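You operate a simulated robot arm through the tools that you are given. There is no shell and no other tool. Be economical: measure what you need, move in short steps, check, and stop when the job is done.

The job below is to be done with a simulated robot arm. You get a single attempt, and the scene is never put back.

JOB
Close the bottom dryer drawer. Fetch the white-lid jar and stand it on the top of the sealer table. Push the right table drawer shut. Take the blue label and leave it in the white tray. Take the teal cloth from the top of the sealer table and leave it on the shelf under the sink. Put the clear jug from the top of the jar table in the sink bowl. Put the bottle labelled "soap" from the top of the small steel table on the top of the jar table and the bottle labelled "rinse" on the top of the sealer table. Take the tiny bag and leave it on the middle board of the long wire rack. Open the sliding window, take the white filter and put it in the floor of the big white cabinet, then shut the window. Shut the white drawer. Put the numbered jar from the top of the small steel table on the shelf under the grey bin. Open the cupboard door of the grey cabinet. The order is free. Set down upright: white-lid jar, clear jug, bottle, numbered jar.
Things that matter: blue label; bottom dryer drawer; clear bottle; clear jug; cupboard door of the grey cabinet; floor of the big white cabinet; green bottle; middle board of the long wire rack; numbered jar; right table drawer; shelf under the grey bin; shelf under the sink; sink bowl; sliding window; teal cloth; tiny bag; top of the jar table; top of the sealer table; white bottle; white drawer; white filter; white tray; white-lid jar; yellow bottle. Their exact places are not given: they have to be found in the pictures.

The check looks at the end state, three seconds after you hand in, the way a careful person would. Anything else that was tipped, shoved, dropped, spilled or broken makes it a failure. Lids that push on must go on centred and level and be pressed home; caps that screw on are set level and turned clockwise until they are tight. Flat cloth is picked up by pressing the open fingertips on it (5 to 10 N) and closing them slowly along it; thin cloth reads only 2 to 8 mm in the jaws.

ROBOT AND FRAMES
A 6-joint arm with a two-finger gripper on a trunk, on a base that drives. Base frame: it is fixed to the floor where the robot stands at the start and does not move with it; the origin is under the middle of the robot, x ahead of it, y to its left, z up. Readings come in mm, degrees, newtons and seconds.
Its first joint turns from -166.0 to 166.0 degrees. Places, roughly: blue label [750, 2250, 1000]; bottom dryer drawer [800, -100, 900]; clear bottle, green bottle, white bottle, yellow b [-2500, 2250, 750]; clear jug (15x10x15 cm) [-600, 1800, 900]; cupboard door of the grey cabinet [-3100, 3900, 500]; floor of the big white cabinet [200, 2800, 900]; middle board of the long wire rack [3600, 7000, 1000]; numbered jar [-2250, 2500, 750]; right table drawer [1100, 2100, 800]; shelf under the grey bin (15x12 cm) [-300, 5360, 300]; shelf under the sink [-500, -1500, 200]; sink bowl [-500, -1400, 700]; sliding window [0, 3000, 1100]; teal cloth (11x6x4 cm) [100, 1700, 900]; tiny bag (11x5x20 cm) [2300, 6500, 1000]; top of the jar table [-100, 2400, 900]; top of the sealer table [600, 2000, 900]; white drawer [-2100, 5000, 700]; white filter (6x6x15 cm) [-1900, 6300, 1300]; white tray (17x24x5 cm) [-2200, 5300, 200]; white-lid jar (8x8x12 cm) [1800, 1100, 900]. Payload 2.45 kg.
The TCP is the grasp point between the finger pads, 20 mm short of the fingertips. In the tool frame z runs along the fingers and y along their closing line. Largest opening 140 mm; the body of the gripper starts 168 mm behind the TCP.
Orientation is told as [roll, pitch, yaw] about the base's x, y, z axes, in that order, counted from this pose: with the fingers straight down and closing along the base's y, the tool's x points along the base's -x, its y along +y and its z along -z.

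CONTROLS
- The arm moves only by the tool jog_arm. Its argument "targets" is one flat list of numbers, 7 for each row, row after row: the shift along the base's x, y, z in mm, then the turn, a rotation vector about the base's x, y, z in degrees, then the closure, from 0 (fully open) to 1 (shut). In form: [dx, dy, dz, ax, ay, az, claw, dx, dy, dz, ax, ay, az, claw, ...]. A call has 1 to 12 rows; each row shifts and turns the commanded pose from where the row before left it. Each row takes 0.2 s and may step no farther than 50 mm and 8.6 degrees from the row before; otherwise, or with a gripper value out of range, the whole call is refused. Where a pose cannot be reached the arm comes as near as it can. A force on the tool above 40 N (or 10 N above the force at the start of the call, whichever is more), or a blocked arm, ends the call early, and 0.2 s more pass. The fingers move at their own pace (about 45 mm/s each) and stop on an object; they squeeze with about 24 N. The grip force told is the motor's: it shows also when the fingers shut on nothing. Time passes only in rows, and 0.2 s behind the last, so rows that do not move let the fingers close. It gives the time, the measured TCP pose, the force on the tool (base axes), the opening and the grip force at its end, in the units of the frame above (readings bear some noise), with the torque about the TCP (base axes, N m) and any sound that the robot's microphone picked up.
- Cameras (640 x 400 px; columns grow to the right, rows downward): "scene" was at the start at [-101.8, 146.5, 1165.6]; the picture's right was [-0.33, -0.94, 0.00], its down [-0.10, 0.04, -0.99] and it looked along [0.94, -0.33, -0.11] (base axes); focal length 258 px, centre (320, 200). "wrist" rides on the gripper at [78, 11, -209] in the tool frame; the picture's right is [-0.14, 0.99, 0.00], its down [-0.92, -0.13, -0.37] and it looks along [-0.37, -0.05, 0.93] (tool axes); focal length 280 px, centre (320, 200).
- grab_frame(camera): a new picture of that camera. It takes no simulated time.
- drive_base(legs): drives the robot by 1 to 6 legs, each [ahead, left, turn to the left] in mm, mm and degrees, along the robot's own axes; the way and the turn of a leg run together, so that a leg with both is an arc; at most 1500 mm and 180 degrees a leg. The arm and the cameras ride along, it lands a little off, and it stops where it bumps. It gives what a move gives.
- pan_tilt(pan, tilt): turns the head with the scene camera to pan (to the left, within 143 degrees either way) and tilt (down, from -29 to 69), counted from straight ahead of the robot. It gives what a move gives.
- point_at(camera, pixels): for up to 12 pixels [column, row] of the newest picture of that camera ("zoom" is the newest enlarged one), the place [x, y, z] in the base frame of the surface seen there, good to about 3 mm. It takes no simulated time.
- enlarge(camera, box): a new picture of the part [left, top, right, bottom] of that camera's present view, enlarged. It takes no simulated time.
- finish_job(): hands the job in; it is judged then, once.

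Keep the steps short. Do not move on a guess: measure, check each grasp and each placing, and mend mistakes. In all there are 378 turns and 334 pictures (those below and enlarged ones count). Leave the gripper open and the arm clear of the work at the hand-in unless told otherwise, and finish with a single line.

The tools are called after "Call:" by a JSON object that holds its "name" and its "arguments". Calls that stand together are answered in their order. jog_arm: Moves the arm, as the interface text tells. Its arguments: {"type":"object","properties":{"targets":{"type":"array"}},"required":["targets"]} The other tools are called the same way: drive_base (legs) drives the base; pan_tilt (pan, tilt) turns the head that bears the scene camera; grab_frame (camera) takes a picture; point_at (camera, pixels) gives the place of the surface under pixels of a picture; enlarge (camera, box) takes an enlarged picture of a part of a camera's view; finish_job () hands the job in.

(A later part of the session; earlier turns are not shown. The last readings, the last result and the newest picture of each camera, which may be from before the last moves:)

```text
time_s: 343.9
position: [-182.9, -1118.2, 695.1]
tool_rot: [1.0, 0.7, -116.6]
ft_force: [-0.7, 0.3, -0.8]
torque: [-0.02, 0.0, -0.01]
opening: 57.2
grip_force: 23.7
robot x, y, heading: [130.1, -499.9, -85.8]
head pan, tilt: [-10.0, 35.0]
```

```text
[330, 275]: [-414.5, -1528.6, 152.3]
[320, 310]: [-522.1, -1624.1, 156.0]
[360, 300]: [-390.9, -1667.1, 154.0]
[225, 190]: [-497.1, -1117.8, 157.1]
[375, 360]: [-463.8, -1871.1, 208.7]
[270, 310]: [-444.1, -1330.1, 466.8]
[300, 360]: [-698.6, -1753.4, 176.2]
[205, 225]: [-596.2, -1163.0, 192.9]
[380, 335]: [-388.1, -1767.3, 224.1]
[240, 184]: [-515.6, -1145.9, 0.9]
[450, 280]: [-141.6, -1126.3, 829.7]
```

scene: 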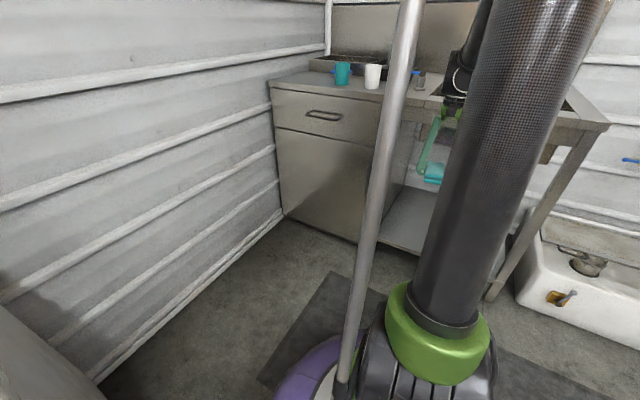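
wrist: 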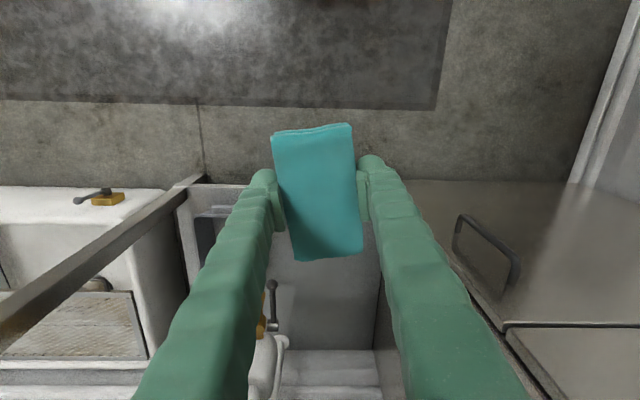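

The shelf is at z≈155, free around u≈590 between the tap and the cabinet side. I'll lower further and tilt forward into it.

Call:
{"name": "jog_arm", "arguments": {"targets": [0, 0, -48, 0, 0, 0, 0.9, 0, 0, -48, 0, 0, 0, 0.9, 0, 0, -48, 0, 0, 0, 0.9, 0, 0, -48, 0, 0, 0, 0.9, -16.9, -41.7, -8, -7.15, 3.58, 0, 0.9, -16.9, -41.7, -8, -7.15, 3.58, 0, 0.9, -16.9, -41.7, -8, -7.15, 3.58, 0, 0.9, -16.9, -41.7, -8, -7.15, 3.58, 0, 0.9, -16.9, -41.7, -8, -7.15, 3.58, 0, 0.9, -16.9, -41.7, -8, -7.15, 3.58, 0, 0.9]}}

Call:
{"name": "grab_frame", "arguments": {"camera": "wrist"}}

Call:
{"name": "grab_frame", "arguments": {"camera": "scene"}}

```text
time_s: 346.1
position: [-285.0, -1368.9, 453.6]
tool_rot: [1.0, -47.5, -116.7]
ft_force: [-0.3, 0.2, -0.3]
torque: [-0.01, -0.01, 0.0]
opening: 57.0
grip_force: 23.8
robot x, y, heading: [132.3, -498.1, -86.0]
head pan, tilt: [-10.0, 35.0]
```

```text
199 pictures are left
```

wrist: 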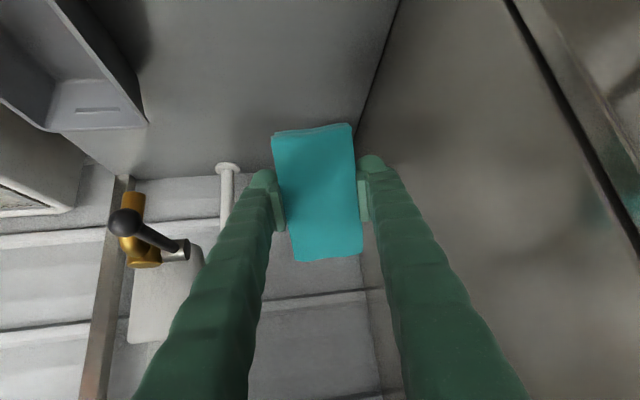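

```text
198 pictures are left
```

scene: 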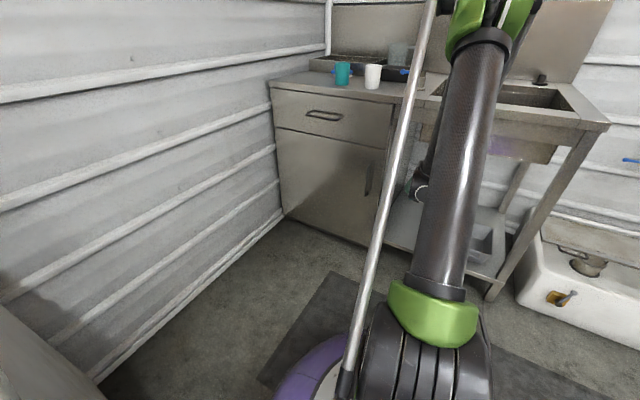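

There's room. I'll go forward a bit and lower until the cloth's low corner is just above the shelf.

Call:
{"name": "jog_arm", "arguments": {"targets": [-12, -28, -38, 0, 0, 0, 0.9, -12, -28, -38, 0, 0, 0, 0.9, 0, 0, -45, 0, 0, 0, 0.9, 0, 0, -45, 0, 0, 0, 0.9, 0, 0, -40, 0, 0, 0, 0.9, 0, 0, -15, 0, 0, 0, 0.9, 0, 0, 0, 0, 0, 0, 0.9]}}

Call:
{"name": "grab_frame", "arguments": {"camera": "wrist"}}

```text
time_s: 347.7
position: [-310.4, -1423.4, 234.9]
tool_rot: [1.1, -47.3, -116.7]
ft_force: [0.2, -0.6, -0.3]
torque: [0.02, 0.0, 0.02]
opening: 57.0
grip_force: 24.4
robot x, y, heading: [129.2, -501.2, -86.0]
head pan, tilt: [-10.0, 35.0]
```

```text
197 pictures are left
```

wrist: 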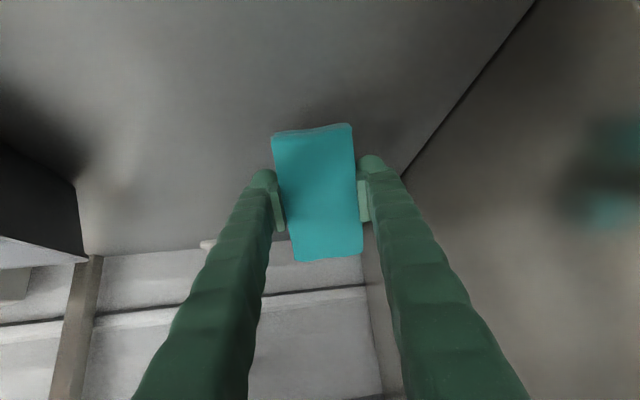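

Down 8 mm more, then a slow release.

Call:
{"name": "jog_arm", "arguments": {"targets": [0, 0, -8, 0, 0, 0, 0.9, 0, 0, 0, 0, 0, 0, 0.5, 0, 0, 0, 0, 0, 0, 0.4, 0, 0, 0, 0, 0, 0, 0.4, 0, 0, 0, 0, 0, 0, 0.4]}}

Call:
{"name": "grab_frame", "arguments": {"camera": "wrist"}}

```text
time_s: 348.9
position: [-311.2, -1423.0, 227.3]
tool_rot: [1.0, -47.3, -116.7]
ft_force: [-0.3, 0.2, -0.6]
torque: [-0.02, 0.01, 0.01]
opening: 84.3
grip_force: 0.1
robot x, y, heading: [129.5, -499.6, -85.7]
head pan, tilt: [-10.0, 35.0]
```

```text
196 pictures are left
```

wrist: 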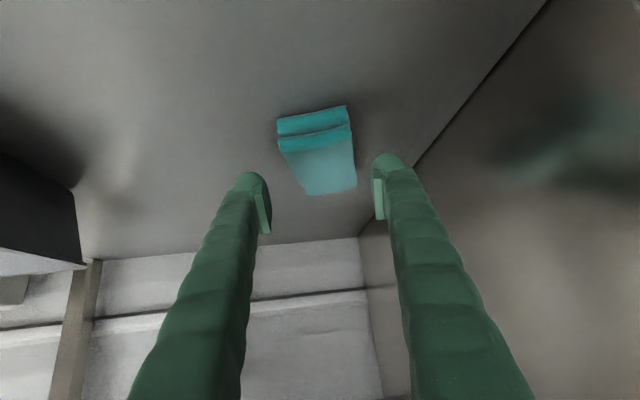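

The cloth lies on the shelf. I'll retrace my way out.

Call:
{"name": "jog_arm", "arguments": {"targets": [0, 0, 40, 0, 0, 0, 0.4, 0, 0, 45, 0, 0, 0, 0.4, 0, 0, 45, 0, 0, 0, 0.4, 12, 28, 38, 0, 0, 0, 0.4, 12, 28, 38, 0, 0, 0, 0.4, 16.9, 41.7, 8, 7.15, -3.58, 0, 0.4, 16.9, 41.7, 8, 7.15, -3.58, 0, 0.4, 16.9, 41.7, 8, 7.15, -3.58, 0, 0.4, 16.9, 41.7, 8, 7.15, -3.58, 0, 0.4, 16.9, 41.7, 8, 7.15, -3.58, 0, 0.4, 16.9, 41.7, 8, 7.15, -3.58, 0, 0.4]}}

Call:
{"name": "jog_arm", "arguments": {"targets": [0, 0, 48, 0, 0, 0, 0, 0, 0, 48, 0, 0, 0, 0, 0, 0, 48, 0, 0, 0, 0, 0, 0, 48, 0, 0, 0, 0, 0, 0, 48, 0, 0, 0, 0, 0, 0, 48, 0, 0, 0, 0, 0, 0, 48, 0, 0, 0, 0, 0, 0, 48, 0, 0, 0, 0, 0, 0, 48, 0, 0, 0, 0, 0, 0, 48, 0, 0, 0, 0, 0, 0, 48, 0, 0, 0, 0, 0, 0, 48, 0, 0, 0, 0]}}

Call:
{"name": "grab_frame", "arguments": {"camera": "wrist"}}

Call:
{"name": "pan_tilt", "arguments": {"pan": -90, "tilt": 15}}

Call:
{"name": "grab_frame", "arguments": {"camera": "scene"}}

```text
time_s: 351.3
position: [-180.7, -1117.8, 480.9]
tool_rot: [1.1, 0.7, -116.6]
ft_force: [0.2, -0.5, -0.2]
torque: [0.0, -0.01, -0.02]
opening: 84.0
grip_force: 0.1
robot x, y, heading: [127.9, -501.0, -85.9]
head pan, tilt: [-10.0, 35.0]
```

```text
time_s: 353.9
position: [-184.5, -1119.4, 1054.8]
tool_rot: [1.0, 0.7, -116.5]
ft_force: [-0.2, -0.2, -0.4]
torque: [0.0, 0.02, 0.03]
opening: 139.8
grip_force: 0.0
robot x, y, heading: [129.1, -501.2, -86.2]
head pan, tilt: [-10.0, 35.0]
```

```text
195 pictures are left
```

wrist: 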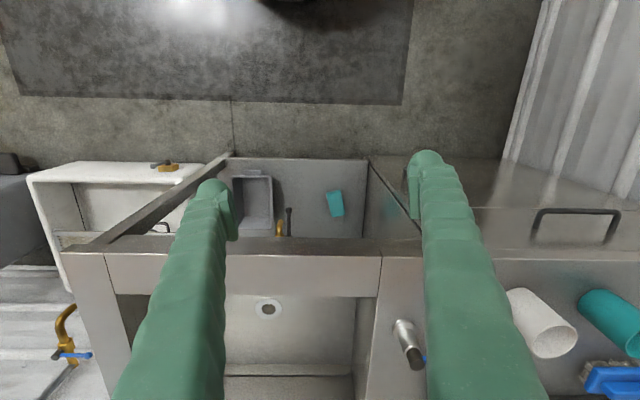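

```text
time_s: 355.4
position: [-184.1, -1119.3, 1054.7]
tool_rot: [0.9, 0.6, -116.6]
ft_force: [-0.1, -0.1, 0.2]
torque: [-0.01, -0.02, -0.05]
opening: 140.0
grip_force: 0.1
robot x, y, heading: [132.1, -499.9, -85.9]
head pan, tilt: [-90.0, 15.0]
```

```text
194 pictures are left
```

scene: 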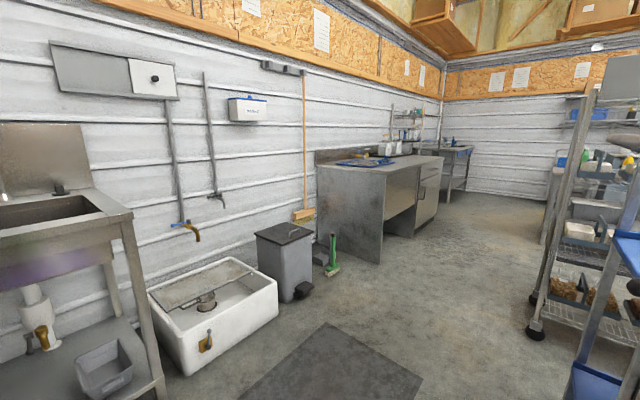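

The cloth is visible on the shelf. I'll measure the sink bowl now for later, and the passage on this side.

Call:
{"name": "point_at", "arguments": {"camera": "wrist", "pixels": [[268, 310], [330, 330], [240, 340], [300, 378], [365, 290], [365, 330], [405, 330], [300, 250], [130, 330]]}}

Call:
{"name": "point_at", "arguments": {"camera": "scene", "pixels": [[350, 320], [540, 335], [440, 250], [375, 260], [310, 295], [275, 310], [590, 370], [545, 245]]}}

```text
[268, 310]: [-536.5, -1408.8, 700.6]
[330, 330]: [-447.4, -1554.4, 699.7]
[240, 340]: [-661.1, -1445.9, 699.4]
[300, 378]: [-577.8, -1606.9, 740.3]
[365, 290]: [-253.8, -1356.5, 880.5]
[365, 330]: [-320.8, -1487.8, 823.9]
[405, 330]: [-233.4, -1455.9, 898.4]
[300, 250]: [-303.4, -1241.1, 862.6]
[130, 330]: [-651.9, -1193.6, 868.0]
```

```text
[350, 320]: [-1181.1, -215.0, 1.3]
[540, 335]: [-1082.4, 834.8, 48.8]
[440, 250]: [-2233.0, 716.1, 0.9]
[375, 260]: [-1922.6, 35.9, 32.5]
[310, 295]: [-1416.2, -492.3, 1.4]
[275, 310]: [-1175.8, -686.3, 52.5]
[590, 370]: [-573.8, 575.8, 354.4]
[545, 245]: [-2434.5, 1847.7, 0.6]
```

The bowl floor is at z 700 with room for the jug. Next is the clear jug on the jar table, so I'll drive through the cross passage towards the middle aisle.

Call:
{"name": "drive_base", "arguments": {"legs": [[0, 0, -99], [702, -333, 0], [702, -333, 0]]}}

Call:
{"name": "pan_tilt", "arguments": {"pan": -40, "tilt": 15}}

Call:
{"name": "grab_frame", "arguments": {"camera": "scene"}}

```text
time_s: 367.5
position: [-1800.2, 631.3, 1054.7]
tool_rot: [1.0, 0.5, 146.2]
ft_force: [0.0, 0.3, 0.4]
torque: [0.0, 0.04, 0.0]
opening: 139.9
grip_force: 0.2
robot x, y, heading: [-1225.9, 239.7, 177.2]
head pan, tilt: [-90.0, 15.0]
```

```text
time_s: 368.6
position: [-1801.2, 632.5, 1054.8]
tool_rot: [1.0, 0.6, 146.2]
ft_force: [-0.7, -0.5, 0.1]
torque: [0.0, -0.04, -0.04]
opening: 140.0
grip_force: 0.0
robot x, y, heading: [-1225.3, 241.3, 177.0]
head pan, tilt: [-40.0, 15.0]
```

```text
193 pictures are left
```

scene: 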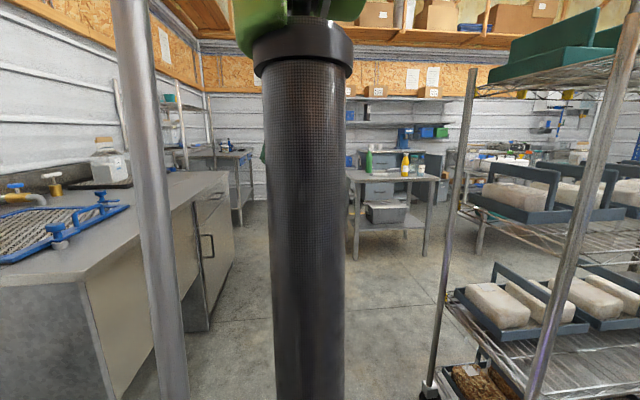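

I'll measure the trolley posts and the far table legs.

Call:
{"name": "point_at", "arguments": {"camera": "scene", "pixels": [[430, 385], [447, 280], [560, 320], [355, 255], [428, 250], [190, 310], [475, 245], [205, 240]]}}

Call:
{"name": "pan_tilt", "arguments": {"pan": -85, "tilt": 15}}

Call:
{"name": "grab_frame", "arguments": {"camera": "scene"}}

```text
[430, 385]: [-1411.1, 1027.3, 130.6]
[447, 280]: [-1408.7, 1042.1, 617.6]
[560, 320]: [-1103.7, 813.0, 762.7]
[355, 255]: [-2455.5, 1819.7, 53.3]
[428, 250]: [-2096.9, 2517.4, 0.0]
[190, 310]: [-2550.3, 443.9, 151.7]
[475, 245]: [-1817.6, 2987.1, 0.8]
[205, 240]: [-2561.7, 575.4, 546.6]
```

```text
time_s: 369.8
position: [-1801.0, 632.8, 1054.9]
tool_rot: [1.0, 0.7, 146.2]
ft_force: [-0.4, -0.5, -0.2]
torque: [0.03, 0.02, -0.01]
opening: 139.9
grip_force: 0.0
robot x, y, heading: [-1225.0, 241.3, 176.9]
head pan, tilt: [-85.0, 15.0]
```

```text
192 pictures are left
```

scene: 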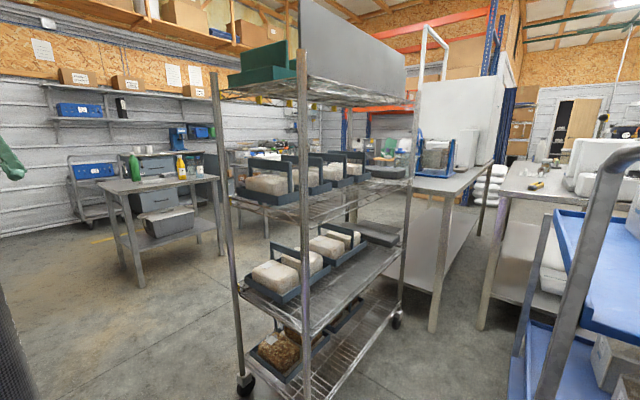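

The gap between trolley and small table is about 1.3 m. I'll drive to the middle aisle, turn the arm along it and go up beside the jar table.

Call:
{"name": "drive_base", "arguments": {"legs": [[1063, -690, 0], [0, 0, -92], [664, -399, 0], [640, -385, 0]]}}

Call:
{"name": "pan_tilt", "arguments": {"pan": -100, "tilt": 25}}

Call:
{"name": "grab_frame", "arguments": {"camera": "scene"}}

```text
time_s: 387.4
position: [-1015.7, 2803.4, 1055.9]
tool_rot: [1.0, 0.5, 55.3]
ft_force: [-1.1, 0.7, -0.4]
torque: [-0.01, -0.01, -0.03]
opening: 139.9
grip_force: 0.0
robot x, y, heading: [-1413.3, 2237.9, 86.1]
head pan, tilt: [-85.0, 15.0]
```

```text
time_s: 388.2
position: [-1015.3, 2803.5, 1055.4]
tool_rot: [0.9, 0.7, 55.3]
ft_force: [0.0, -0.2, -0.6]
torque: [0.0, 0.0, -0.02]
opening: 139.6
grip_force: 0.1
robot x, y, heading: [-1416.0, 2238.3, 86.0]
head pan, tilt: [-100.0, 25.0]
```

```text
191 pictures are left
```

scene: 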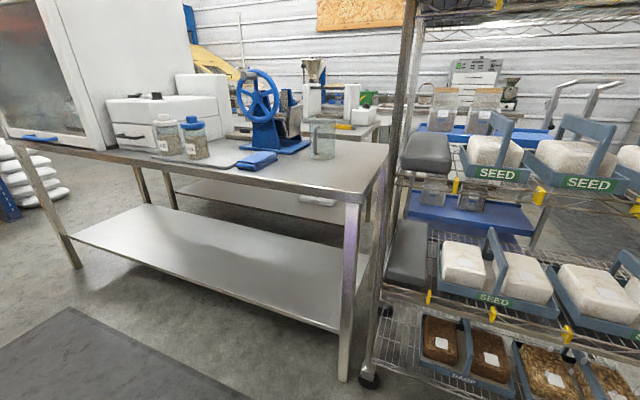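

The clear jug is at (322,140), near the end of the jar table. I'll zoom and measure.

Call:
{"name": "enlarge", "arguments": {"camera": "scene", "box": [130, 70, 400, 220]}}

Call:
{"name": "point_at", "arguments": {"camera": "zoom", "pixels": [[455, 120], [455, 160], [430, 125], [480, 125], [455, 205], [520, 190], [380, 230], [250, 230], [300, 215], [310, 30], [390, 175]]}}

```text
2.37 times, centred on (265, 145) of scene
```

zoom: 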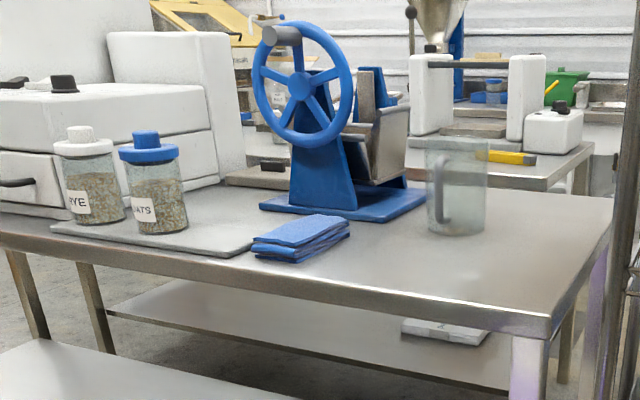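

```text
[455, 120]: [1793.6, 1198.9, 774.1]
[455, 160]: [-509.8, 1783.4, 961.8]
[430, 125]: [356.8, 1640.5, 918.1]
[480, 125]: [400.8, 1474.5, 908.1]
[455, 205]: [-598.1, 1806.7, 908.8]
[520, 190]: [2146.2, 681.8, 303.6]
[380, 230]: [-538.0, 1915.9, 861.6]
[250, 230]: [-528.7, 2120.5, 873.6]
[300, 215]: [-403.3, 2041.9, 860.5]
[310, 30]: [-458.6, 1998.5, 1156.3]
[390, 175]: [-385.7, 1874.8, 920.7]
```

The jug is near [-560,1800], but the mill wheel next to it rises to z 1156. I'll raise the arm, step closer and turn right towards the jug.

Call:
{"name": "jog_arm", "arguments": {"targets": [0, 0, 45, 0, 0, 0, 0, 0, 0, 45, 0, 0, 0, 0, 0, 0, 45, 0, 0, 0, 0]}}

Call:
{"name": "drive_base", "arguments": {"legs": [[-59, -93, 0], [0, 0, -81]]}}

Call:
{"name": "grab_frame", "arguments": {"camera": "wrist"}}

Call:
{"name": "pan_tilt", "arguments": {"pan": -10, "tilt": 25}}

Call:
{"name": "grab_frame", "arguments": {"camera": "scene"}}

```text
time_s: 389.0
position: [-1016.1, 2802.1, 1192.2]
tool_rot: [1.0, 0.7, 55.3]
ft_force: [-0.9, -0.1, 0.4]
torque: [0.04, 0.0, -0.02]
opening: 140.1
grip_force: 0.1
robot x, y, heading: [-1418.9, 2237.4, 85.9]
head pan, tilt: [-100.0, 25.0]
```

```text
time_s: 393.7
position: [-701.4, 1867.6, 1190.8]
tool_rot: [1.0, 0.7, -25.5]
ft_force: [-0.1, -0.5, 0.8]
torque: [0.04, -0.01, 0.0]
opening: 139.7
grip_force: 0.1
robot x, y, heading: [-1324.2, 2168.9, 5.3]
head pan, tilt: [-100.0, 25.0]
```

```text
189 pictures are left
```

wrist: 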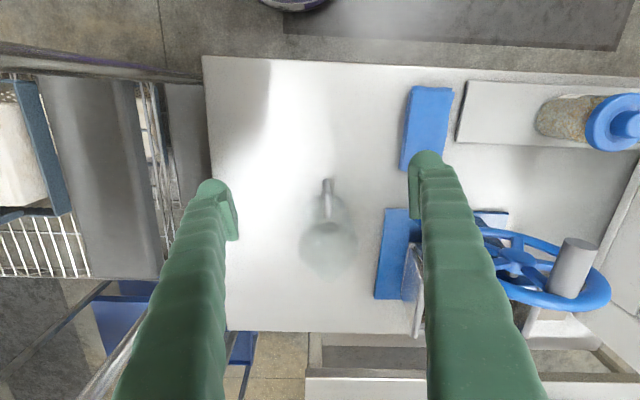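

```text
time_s: 395.3
position: [-701.4, 1866.1, 1190.5]
tool_rot: [1.0, 0.5, -25.5]
ft_force: [-0.5, -0.5, -0.8]
torque: [0.02, 0.01, 0.0]
opening: 140.1
grip_force: 0.1
robot x, y, heading: [-1323.2, 2166.7, 5.2]
head pan, tilt: [-10.0, 25.0]
```

```text
188 pictures are left
```

scene: 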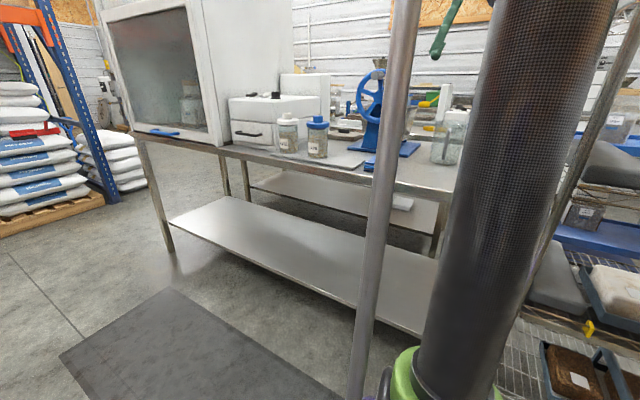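

Call:
{"name": "enlarge", "arguments": {"camera": "wrist", "box": [250, 160, 410, 300]}}

Call:
{"name": "point_at", "arguments": {"camera": "zoom", "pixels": [[315, 260], [320, 200], [312, 90], [315, 120], [250, 250], [385, 250], [310, 340], [315, 300], [280, 170], [350, 170], [318, 150]]}}

```text
2.86 times, centred on (330, 230) of wrist
```

zoom: 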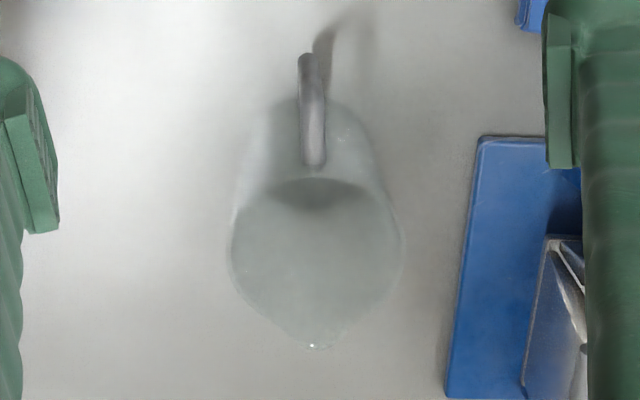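

```text
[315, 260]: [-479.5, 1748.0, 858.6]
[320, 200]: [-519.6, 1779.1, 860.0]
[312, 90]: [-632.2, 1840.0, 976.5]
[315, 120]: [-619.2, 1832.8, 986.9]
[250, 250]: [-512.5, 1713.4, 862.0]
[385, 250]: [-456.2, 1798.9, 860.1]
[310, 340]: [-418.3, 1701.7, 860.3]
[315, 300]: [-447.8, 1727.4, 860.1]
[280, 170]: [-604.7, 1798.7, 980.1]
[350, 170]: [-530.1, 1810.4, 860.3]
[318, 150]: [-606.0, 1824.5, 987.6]
```

The jug's mouth centre works out near [-557,1792], handle towards me at az 147°. I'll turn the fingers to close across it, move over and lower part-way to check.

Call:
{"name": "jog_arm", "arguments": {"targets": [36, -18.6, 0, 0, 0, -7.5, 0, 36, -18.6, 0, 0, 0, 0, 0, 36, -18.6, 0, 0, 0, 0, 0, 36, -18.6, 0, 0, 0, 0, 0, 0, 0, -45, 0, 0, 0, 0, 0, 0, -45, 0, 0, 0, 0, 0, 0, 0, 0, 0, 0, 0]}}

Call:
{"name": "grab_frame", "arguments": {"camera": "wrist"}}

Call:
{"name": "enlarge", "arguments": {"camera": "scene", "box": [380, 40, 500, 180]}}

```text
time_s: 396.9
position: [-556.8, 1793.9, 1100.8]
tool_rot: [1.0, 0.6, -33.1]
ft_force: [0.8, 0.2, 1.0]
torque: [-0.05, 0.01, -0.01]
opening: 139.9
grip_force: 0.1
robot x, y, heading: [-1321.6, 2171.8, 5.5]
head pan, tilt: [-10.0, 25.0]
```

```text
186 pictures are left
```

wrist: 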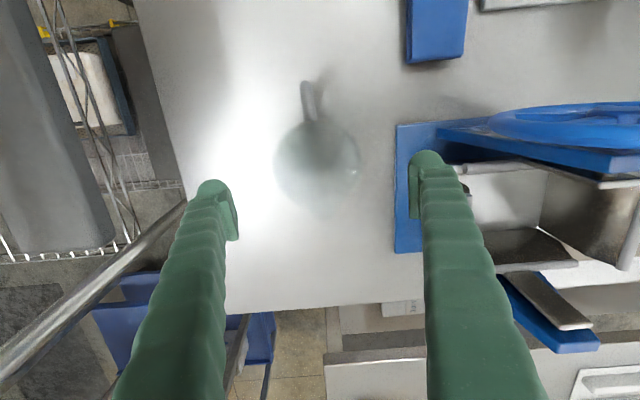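

```text
2.86 times, centred on (440, 110) of scene
```

zoom: 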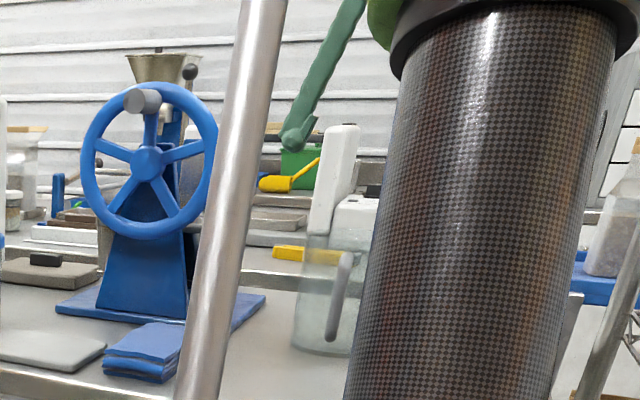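

The jug is centred. I'll check the mill parts next to the right finger before going down.

Call:
{"name": "point_at", "arguments": {"camera": "wrist", "pixels": [[470, 167], [400, 140], [490, 180], [500, 265], [455, 150], [545, 315], [590, 120]]}}

```text
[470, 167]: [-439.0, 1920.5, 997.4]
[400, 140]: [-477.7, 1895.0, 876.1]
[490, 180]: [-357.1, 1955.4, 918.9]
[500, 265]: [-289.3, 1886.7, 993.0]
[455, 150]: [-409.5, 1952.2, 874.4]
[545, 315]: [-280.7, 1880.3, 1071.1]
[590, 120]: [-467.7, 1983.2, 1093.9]
```

The clearance is fine. I'll lower to z 948 and close gently.

Call:
{"name": "jog_arm", "arguments": {"targets": [0, 0, -45, 0, 0, 0, 0.08, 0, 0, -45, 0, 0, 0, 0.08, 0, 0, -45, 0, 0, 0, 0.08, 0, 0, -18, 0, 0, 0, 0.08, 0, 0, 0, 0, 0, 0, 0.3, 0, 0, 0, 0, 0, 0, 0.5, 0, 0, 0, 0, 0, 0, 0.5, 0, 0, 0, 0, 0, 0, 0.5, 0, 0, 0, 0, 0, 0, 0.5]}}

Call:
{"name": "grab_frame", "arguments": {"camera": "wrist"}}

```text
time_s: 398.9
position: [-556.6, 1790.9, 945.5]
tool_rot: [1.0, 0.6, -33.1]
ft_force: [-0.9, 0.7, -0.6]
torque: [-0.07, -0.05, 0.0]
opening: 108.8
grip_force: 24.3
robot x, y, heading: [-1322.6, 2170.6, 5.5]
head pan, tilt: [-10.0, 25.0]
```

```text
184 pictures are left
```

wrist: 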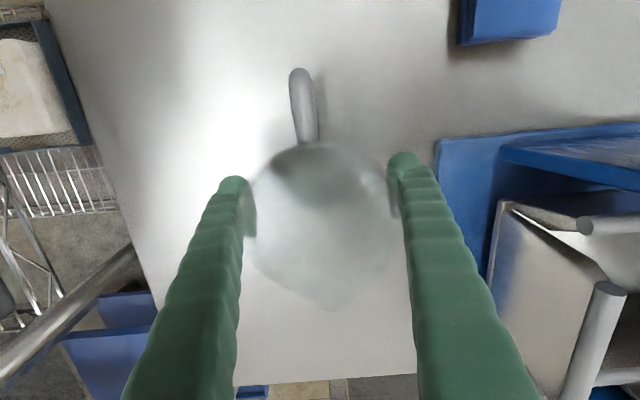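

The jug is gripped at 109 mm. I'll lift and check.

Call:
{"name": "jog_arm", "arguments": {"targets": [0, 0, 15, 0, 0, 0, 0.5, 0, 0, 40, 0, 0, 0, 0.5, 0, 0, 45, 0, 0, 0, 0.5, 0, 0, 45, 0, 0, 0, 0.5, 0, 0, 45, 0, 0, 0, 0.5, 0, 0, 40, 0, 0, 0, 0.5, 0, 0, 0, 0, 0, 0, 0.5]}}

Call:
{"name": "grab_frame", "arguments": {"camera": "wrist"}}

```text
time_s: 400.5
position: [-557.2, 1791.3, 1177.9]
tool_rot: [1.0, 0.7, -33.1]
ft_force: [0.8, -0.9, -1.2]
torque: [-0.03, -0.01, 0.01]
opening: 109.1
grip_force: 24.1
robot x, y, heading: [-1322.9, 2169.9, 5.2]
head pan, tilt: [-10.0, 25.0]
```

```text
183 pictures are left
```

wrist: 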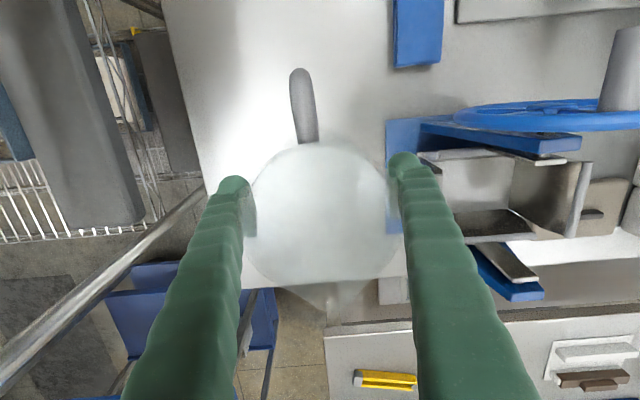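

The jug is held. The trolley on my right is tall, so I'll pull the arm in, back off from the mill wheel and swing left, then drive out of the aisle with the arm trailing.

Call:
{"name": "jog_arm", "arguments": {"targets": [-36, 17.6, 0, 0, 0, 0, 0.5, -36, 17.6, 0, 0, 0, 0, 0.5, -36, 17.6, 0, 0, 0, 0, 0.5]}}

Call:
{"name": "drive_base", "arguments": {"legs": [[-80, 58, 0], [0, 0, 80]]}}

```text
time_s: 401.3
position: [-665.1, 1842.6, 1178.1]
tool_rot: [1.1, 0.5, -33.0]
ft_force: [1.6, -0.4, -1.6]
torque: [0.05, 0.12, -0.02]
opening: 108.9
grip_force: 23.5
robot x, y, heading: [-1323.1, 2170.1, 5.3]
head pan, tilt: [-10.0, 25.0]
```

```text
time_s: 405.9
position: [-970.1, 2810.7, 1179.9]
tool_rot: [1.0, 0.6, 46.6]
ft_force: [-0.7, 0.7, -1.6]
torque: [0.0, -0.03, -0.02]
opening: 108.8
grip_force: 24.2
robot x, y, heading: [-1411.4, 2221.6, 85.0]
head pan, tilt: [-10.0, 25.0]
```

Call:
{"name": "drive_base", "arguments": {"legs": [[-689, 414, 0], [-689, 414, 0], [0, 0, -90]]}}

Call:
{"name": "pan_tilt", "arguments": {"pan": -20, "tilt": 20}}

Call:
{"name": "grab_frame", "arguments": {"camera": "scene"}}

```text
time_s: 417.9
position: [-1759.2, 474.6, 1179.2]
tool_rot: [1.1, 0.7, -44.1]
ft_force: [-0.3, -0.5, -1.4]
torque: [-0.05, 0.01, 0.0]
opening: 108.8
grip_force: 24.3
robot x, y, heading: [-2342.5, 921.3, -5.8]
head pan, tilt: [-10.0, 25.0]
```

```text
time_s: 418.6
position: [-1760.5, 473.9, 1179.0]
tool_rot: [1.0, 0.6, -44.0]
ft_force: [-0.7, 0.4, -1.5]
torque: [0.0, -0.05, 0.03]
opening: 108.5
grip_force: 24.4
robot x, y, heading: [-2345.0, 927.5, -5.4]
head pan, tilt: [-20.0, 20.0]
```

```text
182 pictures are left
```

scene: 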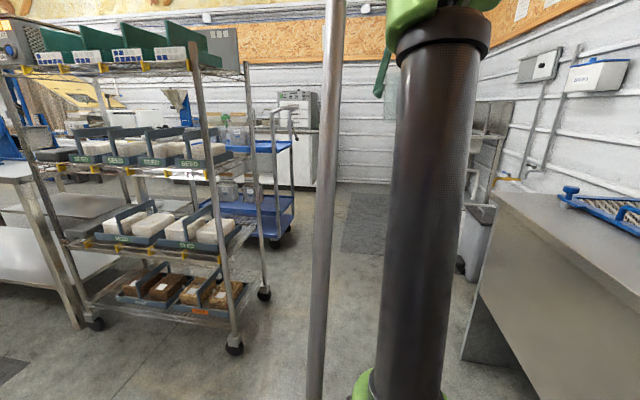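

The passage ahead is clear. I'll drive along it towards the sink, then turn the arm to face it.

Call:
{"name": "drive_base", "arguments": {"legs": [[897, -488, 0], [897, -488, 0], [0, 0, -90]]}}

```text
time_s: 432.7
position: [-1111.6, -800.2, 1179.7]
tool_rot: [1.0, 0.6, -135.5]
ft_force: [0.5, -0.3, -1.7]
torque: [-0.01, 0.01, -0.01]
opening: 108.8
grip_force: 24.2
robot x, y, heading: [-651.9, -226.2, -97.3]
head pan, tilt: [-20.0, 20.0]
```

I'll drive sideways to the sink, lining the jug up with the bowl.

Call:
{"name": "drive_base", "arguments": {"legs": [[445, 720, 0], [0, 0, 5]]}}

Call:
{"name": "grab_frame", "arguments": {"camera": "wrist"}}

Call:
{"name": "pan_tilt", "arguments": {"pan": -5, "tilt": 25}}

Call:
{"name": "grab_frame", "arguments": {"camera": "scene"}}

```text
time_s: 437.7
position: [-411.5, -1362.3, 1179.4]
tool_rot: [1.0, 0.6, -131.4]
ft_force: [0.9, 1.0, -1.5]
torque: [0.04, 0.05, 0.0]
opening: 108.6
grip_force: 24.1
robot x, y, heading: [4.6, -757.9, -92.8]
head pan, tilt: [-20.0, 20.0]
```

```text
181 pictures are left
```

wrist: 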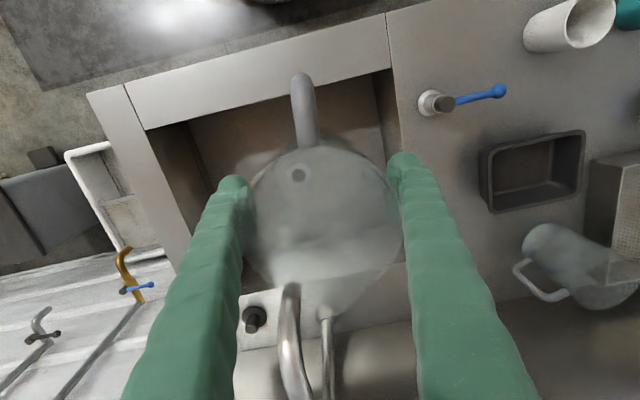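

```text
time_s: 438.5
position: [-411.4, -1362.4, 1178.8]
tool_rot: [1.1, 0.7, -131.4]
ft_force: [0.5, -0.2, -1.4]
torque: [-0.01, 0.05, -0.03]
opening: 108.6
grip_force: 23.7
robot x, y, heading: [10.8, -756.9, -93.0]
head pan, tilt: [-5.0, 25.0]
```

```text
180 pictures are left
```

scene: 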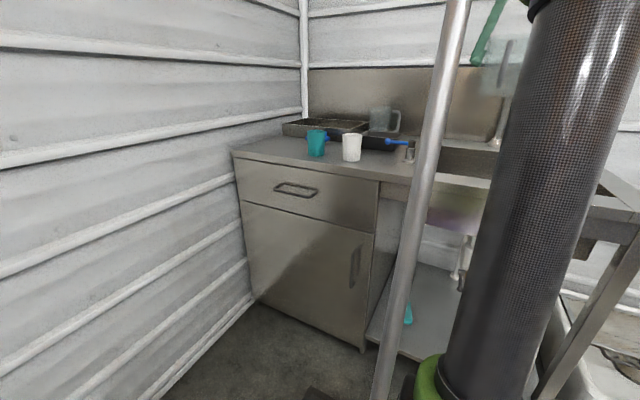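

I'll measure the faucet spout and the bowl edges from this view.

Call:
{"name": "point_at", "arguments": {"camera": "wrist", "pixels": [[291, 295], [285, 340], [300, 390], [327, 315], [330, 370], [148, 132], [388, 72], [392, 105], [190, 230], [235, 130], [350, 110], [255, 320]]}}

```text
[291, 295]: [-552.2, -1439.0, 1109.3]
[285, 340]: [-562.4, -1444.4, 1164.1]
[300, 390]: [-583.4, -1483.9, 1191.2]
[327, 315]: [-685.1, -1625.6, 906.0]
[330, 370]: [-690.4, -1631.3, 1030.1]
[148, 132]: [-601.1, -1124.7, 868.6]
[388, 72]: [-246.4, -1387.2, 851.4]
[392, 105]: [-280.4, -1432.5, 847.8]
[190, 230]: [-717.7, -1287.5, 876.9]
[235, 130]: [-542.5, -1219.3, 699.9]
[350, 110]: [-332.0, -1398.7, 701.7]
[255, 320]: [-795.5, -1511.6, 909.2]
```

The faucet spout hangs over the bowl at [-552,-1439], z 1109 and up. I'll turn the jug 90° so the gripper keeps clear of it, and set it down on the right half of the bowl.

Call:
{"name": "jog_arm", "arguments": {"targets": [0, 0, 0, 0, 0, 8.2, 0.5, 0, 0, 0, 0, 0, 8.2, 0.5, 0, 0, 0, 0, 0, 8.2, 0.5, 0, 0, 0, 0, 0, 8.2, 0.5, 0, 0, 0, 0, 0, 8.2, 0.5, 0, 0, 0, 0, 0, 8.2, 0.5, 0, 0, 0, 0, 0, 8.2, 0.5, 0, 0, 0, 0, 0, 8.2, 0.5, 0, 0, 0, 0, 0, 8.2, 0.5, 2, -22, 0, 0, 0, 8.2, 0.5, 2, -22, 0, 0, 0, 8.2, 0.5, 0, -22, 0, 0, 0, 5, 0.5]}}

Call:
{"name": "grab_frame", "arguments": {"camera": "wrist"}}

```text
time_s: 441.1
position: [-407.2, -1428.5, 1177.0]
tool_rot: [1.0, 0.6, -36.2]
ft_force: [-0.3, 0.1, -1.2]
torque: [-0.05, 0.01, 0.02]
opening: 108.7
grip_force: 24.0
robot x, y, heading: [5.9, -756.8, -93.2]
head pan, tilt: [-5.0, 25.0]
```

```text
179 pictures are left
```

wrist: 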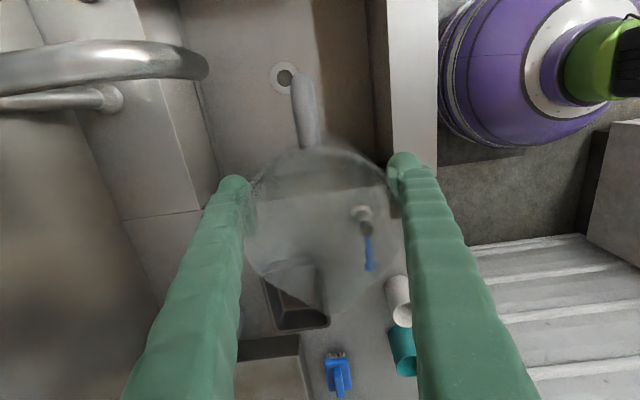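

Call:
{"name": "point_at", "arguments": {"camera": "wrist", "pixels": [[210, 150], [225, 165], [240, 150], [250, 130], [375, 100], [385, 140], [350, 120], [205, 185], [180, 160], [350, 185]]}}

```text
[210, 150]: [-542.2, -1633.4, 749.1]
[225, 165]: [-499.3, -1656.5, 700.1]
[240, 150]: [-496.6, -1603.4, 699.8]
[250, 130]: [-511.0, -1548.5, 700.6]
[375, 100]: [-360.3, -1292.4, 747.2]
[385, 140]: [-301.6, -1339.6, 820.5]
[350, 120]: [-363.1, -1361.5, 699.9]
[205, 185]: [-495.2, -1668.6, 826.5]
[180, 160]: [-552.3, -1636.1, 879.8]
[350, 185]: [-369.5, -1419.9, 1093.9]
```

The floor below the TCP is clear. I'll lower into the bowl.

Call:
{"name": "jog_arm", "arguments": {"targets": [0, 0, -46, 0, 0, 0, 0.5, 0, 0, -46, 0, 0, 0, 0.5, 0, 0, -46, 0, 0, 0, 0.5, 0, 0, -46, 0, 0, 0, 0.5, 0, 0, -46, 0, 0, 0, 0.5, 0, 0, -46, 0, 0, 0, 0.5, 0, 0, -46, 0, 0, 0, 0.5, 0, 0, -46, 0, 0, 0, 0.5, 0, 0, -15, 0, 0, 0, 0.5, 0, 0, 0, 0, 0, 0, 0.5]}}

Call:
{"name": "grab_frame", "arguments": {"camera": "wrist"}}

```text
time_s: 443.3
position: [-407.9, -1429.0, 792.4]
tool_rot: [1.0, 0.6, -36.2]
ft_force: [0.2, -0.5, -0.9]
torque: [-0.02, -0.01, 0.01]
opening: 108.8
grip_force: 23.8
robot x, y, heading: [12.3, -757.4, -93.1]
head pan, tilt: [-5.0, 25.0]
```

```text
178 pictures are left
```

wrist: 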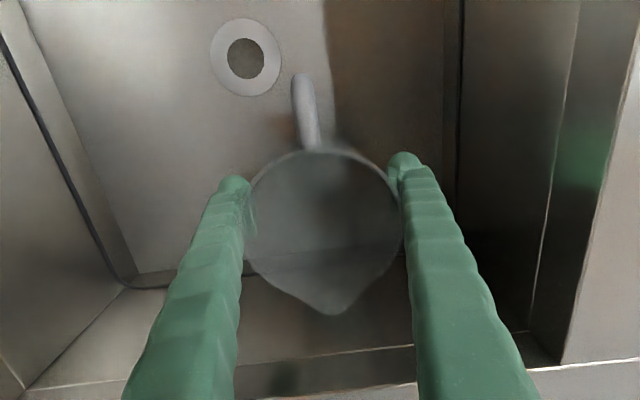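

Call:
{"name": "jog_arm", "arguments": {"targets": [0, 0, -3, 0, 0, 0, 0.5, 0, 0, -2, 0, 0, 0, 0.5, 0, 0, -1.5, 0, 0, 0, 0.5, 0, 0, 0, 0, 0, 0, 0.5]}}

```text
time_s: 444.3
position: [-407.5, -1428.9, 788.4]
tool_rot: [0.9, 0.6, -36.1]
ft_force: [-0.7, -0.5, -1.1]
torque: [-0.03, -0.03, -0.02]
opening: 108.5
grip_force: 23.9
robot x, y, heading: [10.8, -756.9, -93.1]
head pan, tilt: [-5.0, 25.0]
```

Call:
{"name": "jog_arm", "arguments": {"targets": [0, 0, -2, 0, 0, 0, 0.5, 0, 0, -1.5, 0, 0, 0, 0.5, 0, 0, 0, 0, 0, 0, 0.5]}}

```text
time_s: 445.1
position: [-406.4, -1427.9, 786.6]
tool_rot: [1.1, 0.6, -36.2]
ft_force: [0.9, -1.0, 10.5]
torque: [-0.28, 0.42, 0.04]
opening: 108.9
grip_force: 23.8
robot x, y, heading: [9.3, -758.9, -93.1]
head pan, tilt: [-5.0, 25.0]
```

The jug is in contact at 10 N. I'll open partly, then rise straight up.

Call:
{"name": "jog_arm", "arguments": {"targets": [0, 0, 0, 0, 0, 0, 0.15, 0, 0, 0, 0, 0, 0, 0.05, 0, 0, 0, 0, 0, 0, 0.05, 0, 0, 20, 0, 0, 0, 0.05, 0, 0, 45, 0, 0, 0, 0.05, 0, 0, 46, 0, 0, 0, 0.05, 0, 0, 46, 0, 0, 0, 0.05, 0, 0, 46, 0, 0, 0, 0.05, 0, 0, 46, 0, 0, 0, 0.05, 0, 0, 46, 0, 0, 0, 0.05, 0, 0, 46, 0, 0, 0, 0.05]}}

Call:
{"name": "grab_frame", "arguments": {"camera": "wrist"}}

```text
time_s: 447.5
position: [-407.7, -1431.2, 1125.5]
tool_rot: [1.0, 0.6, -36.2]
ft_force: [0.6, 0.6, 0.5]
torque: [0.01, -0.01, 0.0]
opening: 133.0
grip_force: 0.1
robot x, y, heading: [10.9, -757.2, -93.4]
head pan, tilt: [-5.0, 25.0]
```

```text
177 pictures are left
```

wrist: 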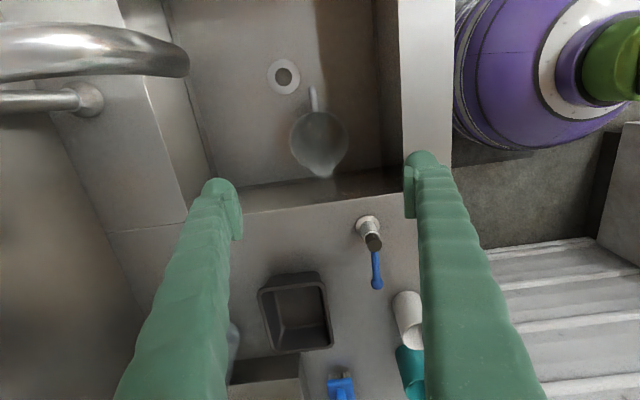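

The jug stands upright in the bowl. Next is the soap bottle. I'll pull the arm back from the faucet, turn and drive back to the middle aisle.

Call:
{"name": "jog_arm", "arguments": {"targets": [25, 40, 10, 0, 0, 0, 0, 25, 40, 10, 0, 0, 0, 0, 20, 32, 10, 0, 0, 0, 0]}}

Call:
{"name": "drive_base", "arguments": {"legs": [[0, 0, -94], [900, -470, 0], [900, -470, 0]]}}

```text
time_s: 448.3
position: [-336.3, -1317.9, 1156.3]
tool_rot: [1.0, 0.6, -36.2]
ft_force: [0.0, -0.1, 0.0]
torque: [0.09, -0.07, 0.0]
opening: 140.1
grip_force: 0.0
robot x, y, heading: [9.3, -756.7, -92.8]
head pan, tilt: [-5.0, 25.0]
```

```text
time_s: 462.2
position: [-2169.3, 779.8, 1158.5]
tool_rot: [0.9, 0.7, -130.6]
ft_force: [-0.9, 0.3, 0.9]
torque: [-0.01, -0.01, 0.0]
opening: 139.7
grip_force: 0.1
robot x, y, heading: [-1637.5, 391.7, 172.6]
head pan, tilt: [-5.0, 25.0]
```

Call:
{"name": "drive_base", "arguments": {"legs": [[701, -481, 0], [-474, -869, 0]]}}

Call:
{"name": "grab_frame", "arguments": {"camera": "wrist"}}

Call:
{"name": "pan_tilt", "arguments": {"pan": -10, "tilt": 30}}

Call:
{"name": "grab_frame", "arguments": {"camera": "scene"}}

```text
time_s: 471.4
position: [-2210.6, 2133.9, 1158.1]
tool_rot: [1.0, 0.6, -130.4]
ft_force: [0.6, -0.3, 0.0]
torque: [0.04, 0.03, 0.0]
opening: 140.2
grip_force: 0.0
robot x, y, heading: [-1677.2, 1749.7, 173.1]
head pan, tilt: [-5.0, 25.0]
```

```text
176 pictures are left
```

wrist: 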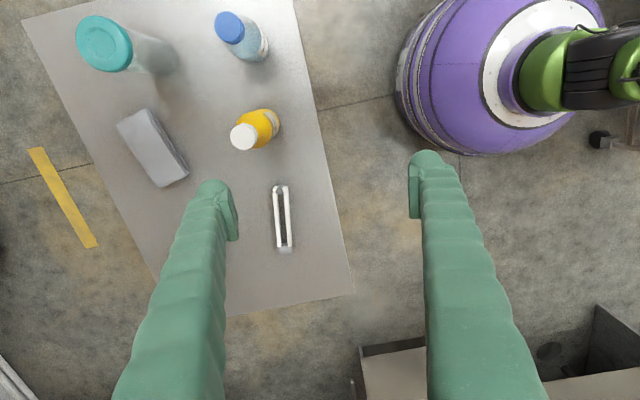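

```text
time_s: 472.1
position: [-2211.3, 2133.4, 1158.4]
tool_rot: [1.0, 0.6, -130.4]
ft_force: [-0.4, 0.9, -0.7]
torque: [0.01, -0.01, 0.0]
opening: 140.0
grip_force: 0.0
robot x, y, heading: [-1675.5, 1747.9, 172.6]
head pan, tilt: [-10.0, 30.0]
```

```text
175 pictures are left
```

scene: 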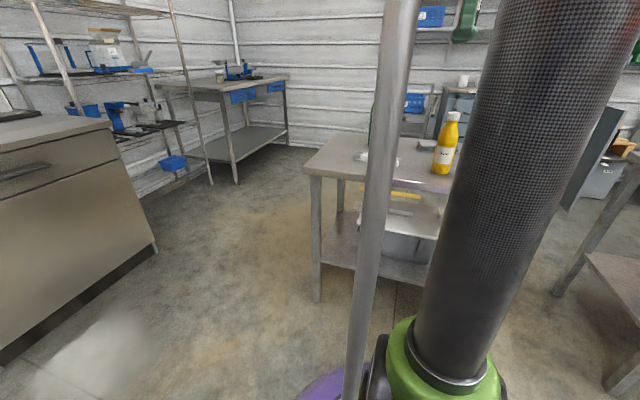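

Yellow's label is visible; I'll read it and measure the cap.

Call:
{"name": "enlarge", "arguments": {"camera": "scene", "box": [410, 95, 480, 185]}}

Call:
{"name": "point_at", "arguments": {"camera": "wrist", "pixels": [[243, 137], [235, 135], [252, 140], [262, 122], [230, 25], [103, 43], [90, 40], [118, 47], [282, 220]]}}

```text
4.44 times, centred on (445, 140) of scene
```

zoom: 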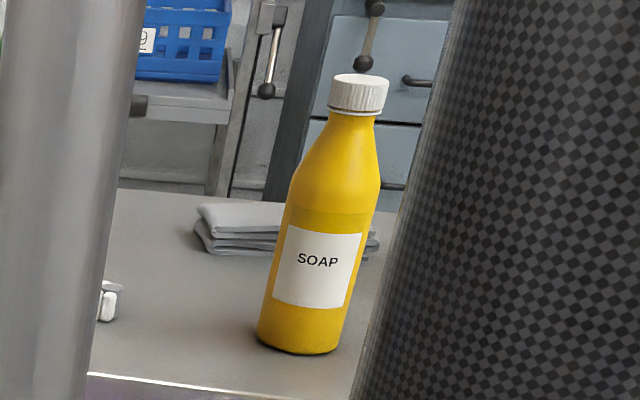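

```text
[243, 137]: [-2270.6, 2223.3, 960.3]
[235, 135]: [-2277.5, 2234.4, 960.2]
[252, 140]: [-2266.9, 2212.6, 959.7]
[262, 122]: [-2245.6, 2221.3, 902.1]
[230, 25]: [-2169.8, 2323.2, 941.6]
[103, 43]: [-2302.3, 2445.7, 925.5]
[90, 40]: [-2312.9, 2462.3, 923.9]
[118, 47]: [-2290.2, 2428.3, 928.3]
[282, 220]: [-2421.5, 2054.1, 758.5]
```

The yellow bottle is labelled SOAP; its cap centre is [-2272,2223,960]. I'll move over it and go down part-way.

Call:
{"name": "jog_arm", "arguments": {"targets": [-20, 30, 0, 0, 0, 0, 0, -20, 30, 0, 0, 0, 0, 0, -21, 30, 0, 0, 0, -4, 0, 0, 0, -45, 0, 0, 0, 0, 0, 0, -45, 0, 0, 0, 0, 0, 0, 0, 0, 0, 0, 0]}}

Call:
{"name": "grab_frame", "arguments": {"camera": "wrist"}}

```text
time_s: 473.4
position: [-2273.0, 2223.8, 1067.2]
tool_rot: [1.1, 0.5, -134.4]
ft_force: [-0.6, 0.0, 0.6]
torque: [0.0, 0.03, -0.01]
opening: 139.9
grip_force: 0.0
robot x, y, heading: [-1678.1, 1745.8, 172.7]
head pan, tilt: [-10.0, 30.0]
```

```text
173 pictures are left
```

wrist: 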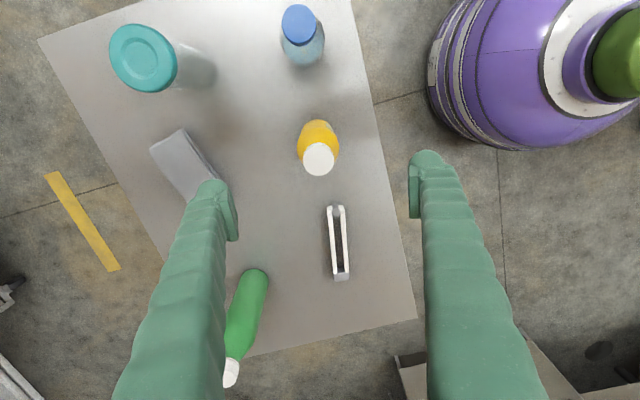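

Call:
{"name": "jog_arm", "arguments": {"targets": [0, 0, -45, 0, 0, 0, 0, 0, 0, -45, 0, 0, 0, 0, 0, 0, -45, 0, 0, 0, 0, 0, 0, -45, 0, 0, 0, 0, 0, 0, -29, 0, 0, 0, 0, 0, 0, 0, 0, 0, 0, 0.4, 0, 0, 0, 0, 0, 0, 0.7, 0, 0, 0, 0, 0, 0, 0.8, 0, 0, 0, 0, 0, 0, 0.8, 0, 0, 0, 0, 0, 0, 0.8]}}

Call:
{"name": "jog_arm", "arguments": {"targets": [0, 0, 20, 0, 0, 0, 0.8, 0, 0, 40, 0, 0, 0, 0.8, 0, 0, 45, 0, 0, 0, 0.8, 0, 0, 45, 0, 0, 0, 0.8, 0, 0, 45, 0, 0, 0, 0.8, 0, 0, 45, 0, 0, 0, 0.8, 0, 0, 45, 0, 0, 0, 0.8, 0, 0, 45, 0, 0, 0, 0.8]}}

Call:
{"name": "grab_frame", "arguments": {"camera": "wrist"}}

```text
time_s: 475.6
position: [-2271.6, 2222.6, 858.6]
tool_rot: [0.9, 0.6, -134.4]
ft_force: [1.4, -0.9, 2.8]
torque: [0.02, -0.01, -0.01]
opening: 61.6
grip_force: 20.2
robot x, y, heading: [-1679.0, 1749.8, 172.7]
head pan, tilt: [-10.0, 30.0]
```

```text
time_s: 477.4
position: [-2272.0, 2225.6, 1187.4]
tool_rot: [1.0, 0.6, -134.5]
ft_force: [-0.3, 0.7, -3.9]
torque: [-0.02, -0.02, -0.02]
opening: 61.7
grip_force: 23.8
robot x, y, heading: [-1678.5, 1750.3, 172.9]
head pan, tilt: [-10.0, 30.0]
```

```text
172 pictures are left
```

wrist: 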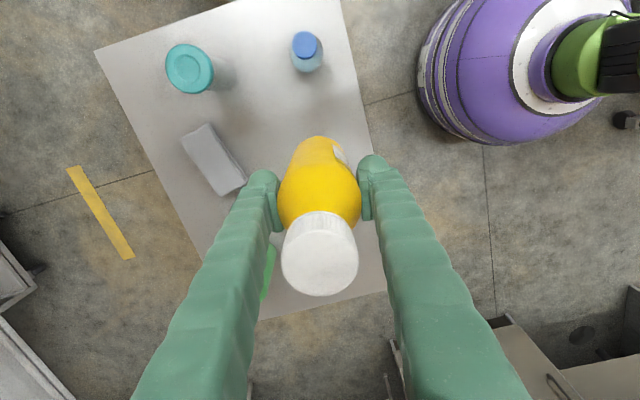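

The soap bottle is held. I'll pull the arm in, swing it up the aisle and drive to the end of the jar table.

Call:
{"name": "jog_arm", "arguments": {"targets": [31, -25, 0, 0, 0, 0, 0.8, 31, -25, 0, 0, 0, 0, 0.8, 31, -25, 0, 0, 0, 0, 0.8]}}

Call:
{"name": "drive_base", "arguments": {"legs": [[0, 0, -87]]}}

```text
time_s: 478.2
position: [-2178.3, 2149.8, 1187.2]
tool_rot: [1.0, 0.5, -134.4]
ft_force: [-0.9, 0.1, -3.9]
torque: [-0.08, -0.12, 0.01]
opening: 61.5
grip_force: 24.3
robot x, y, heading: [-1680.6, 1749.5, 172.6]
head pan, tilt: [-10.0, 30.0]
```

```text
time_s: 482.3
position: [-1308.2, 2271.1, 1188.4]
tool_rot: [1.0, 0.6, 139.1]
ft_force: [-0.2, 0.7, -3.7]
torque: [0.02, 0.01, 0.01]
opening: 61.6
grip_force: 24.3
robot x, y, heading: [-1677.5, 1748.6, 86.2]
head pan, tilt: [-10.0, 30.0]
```

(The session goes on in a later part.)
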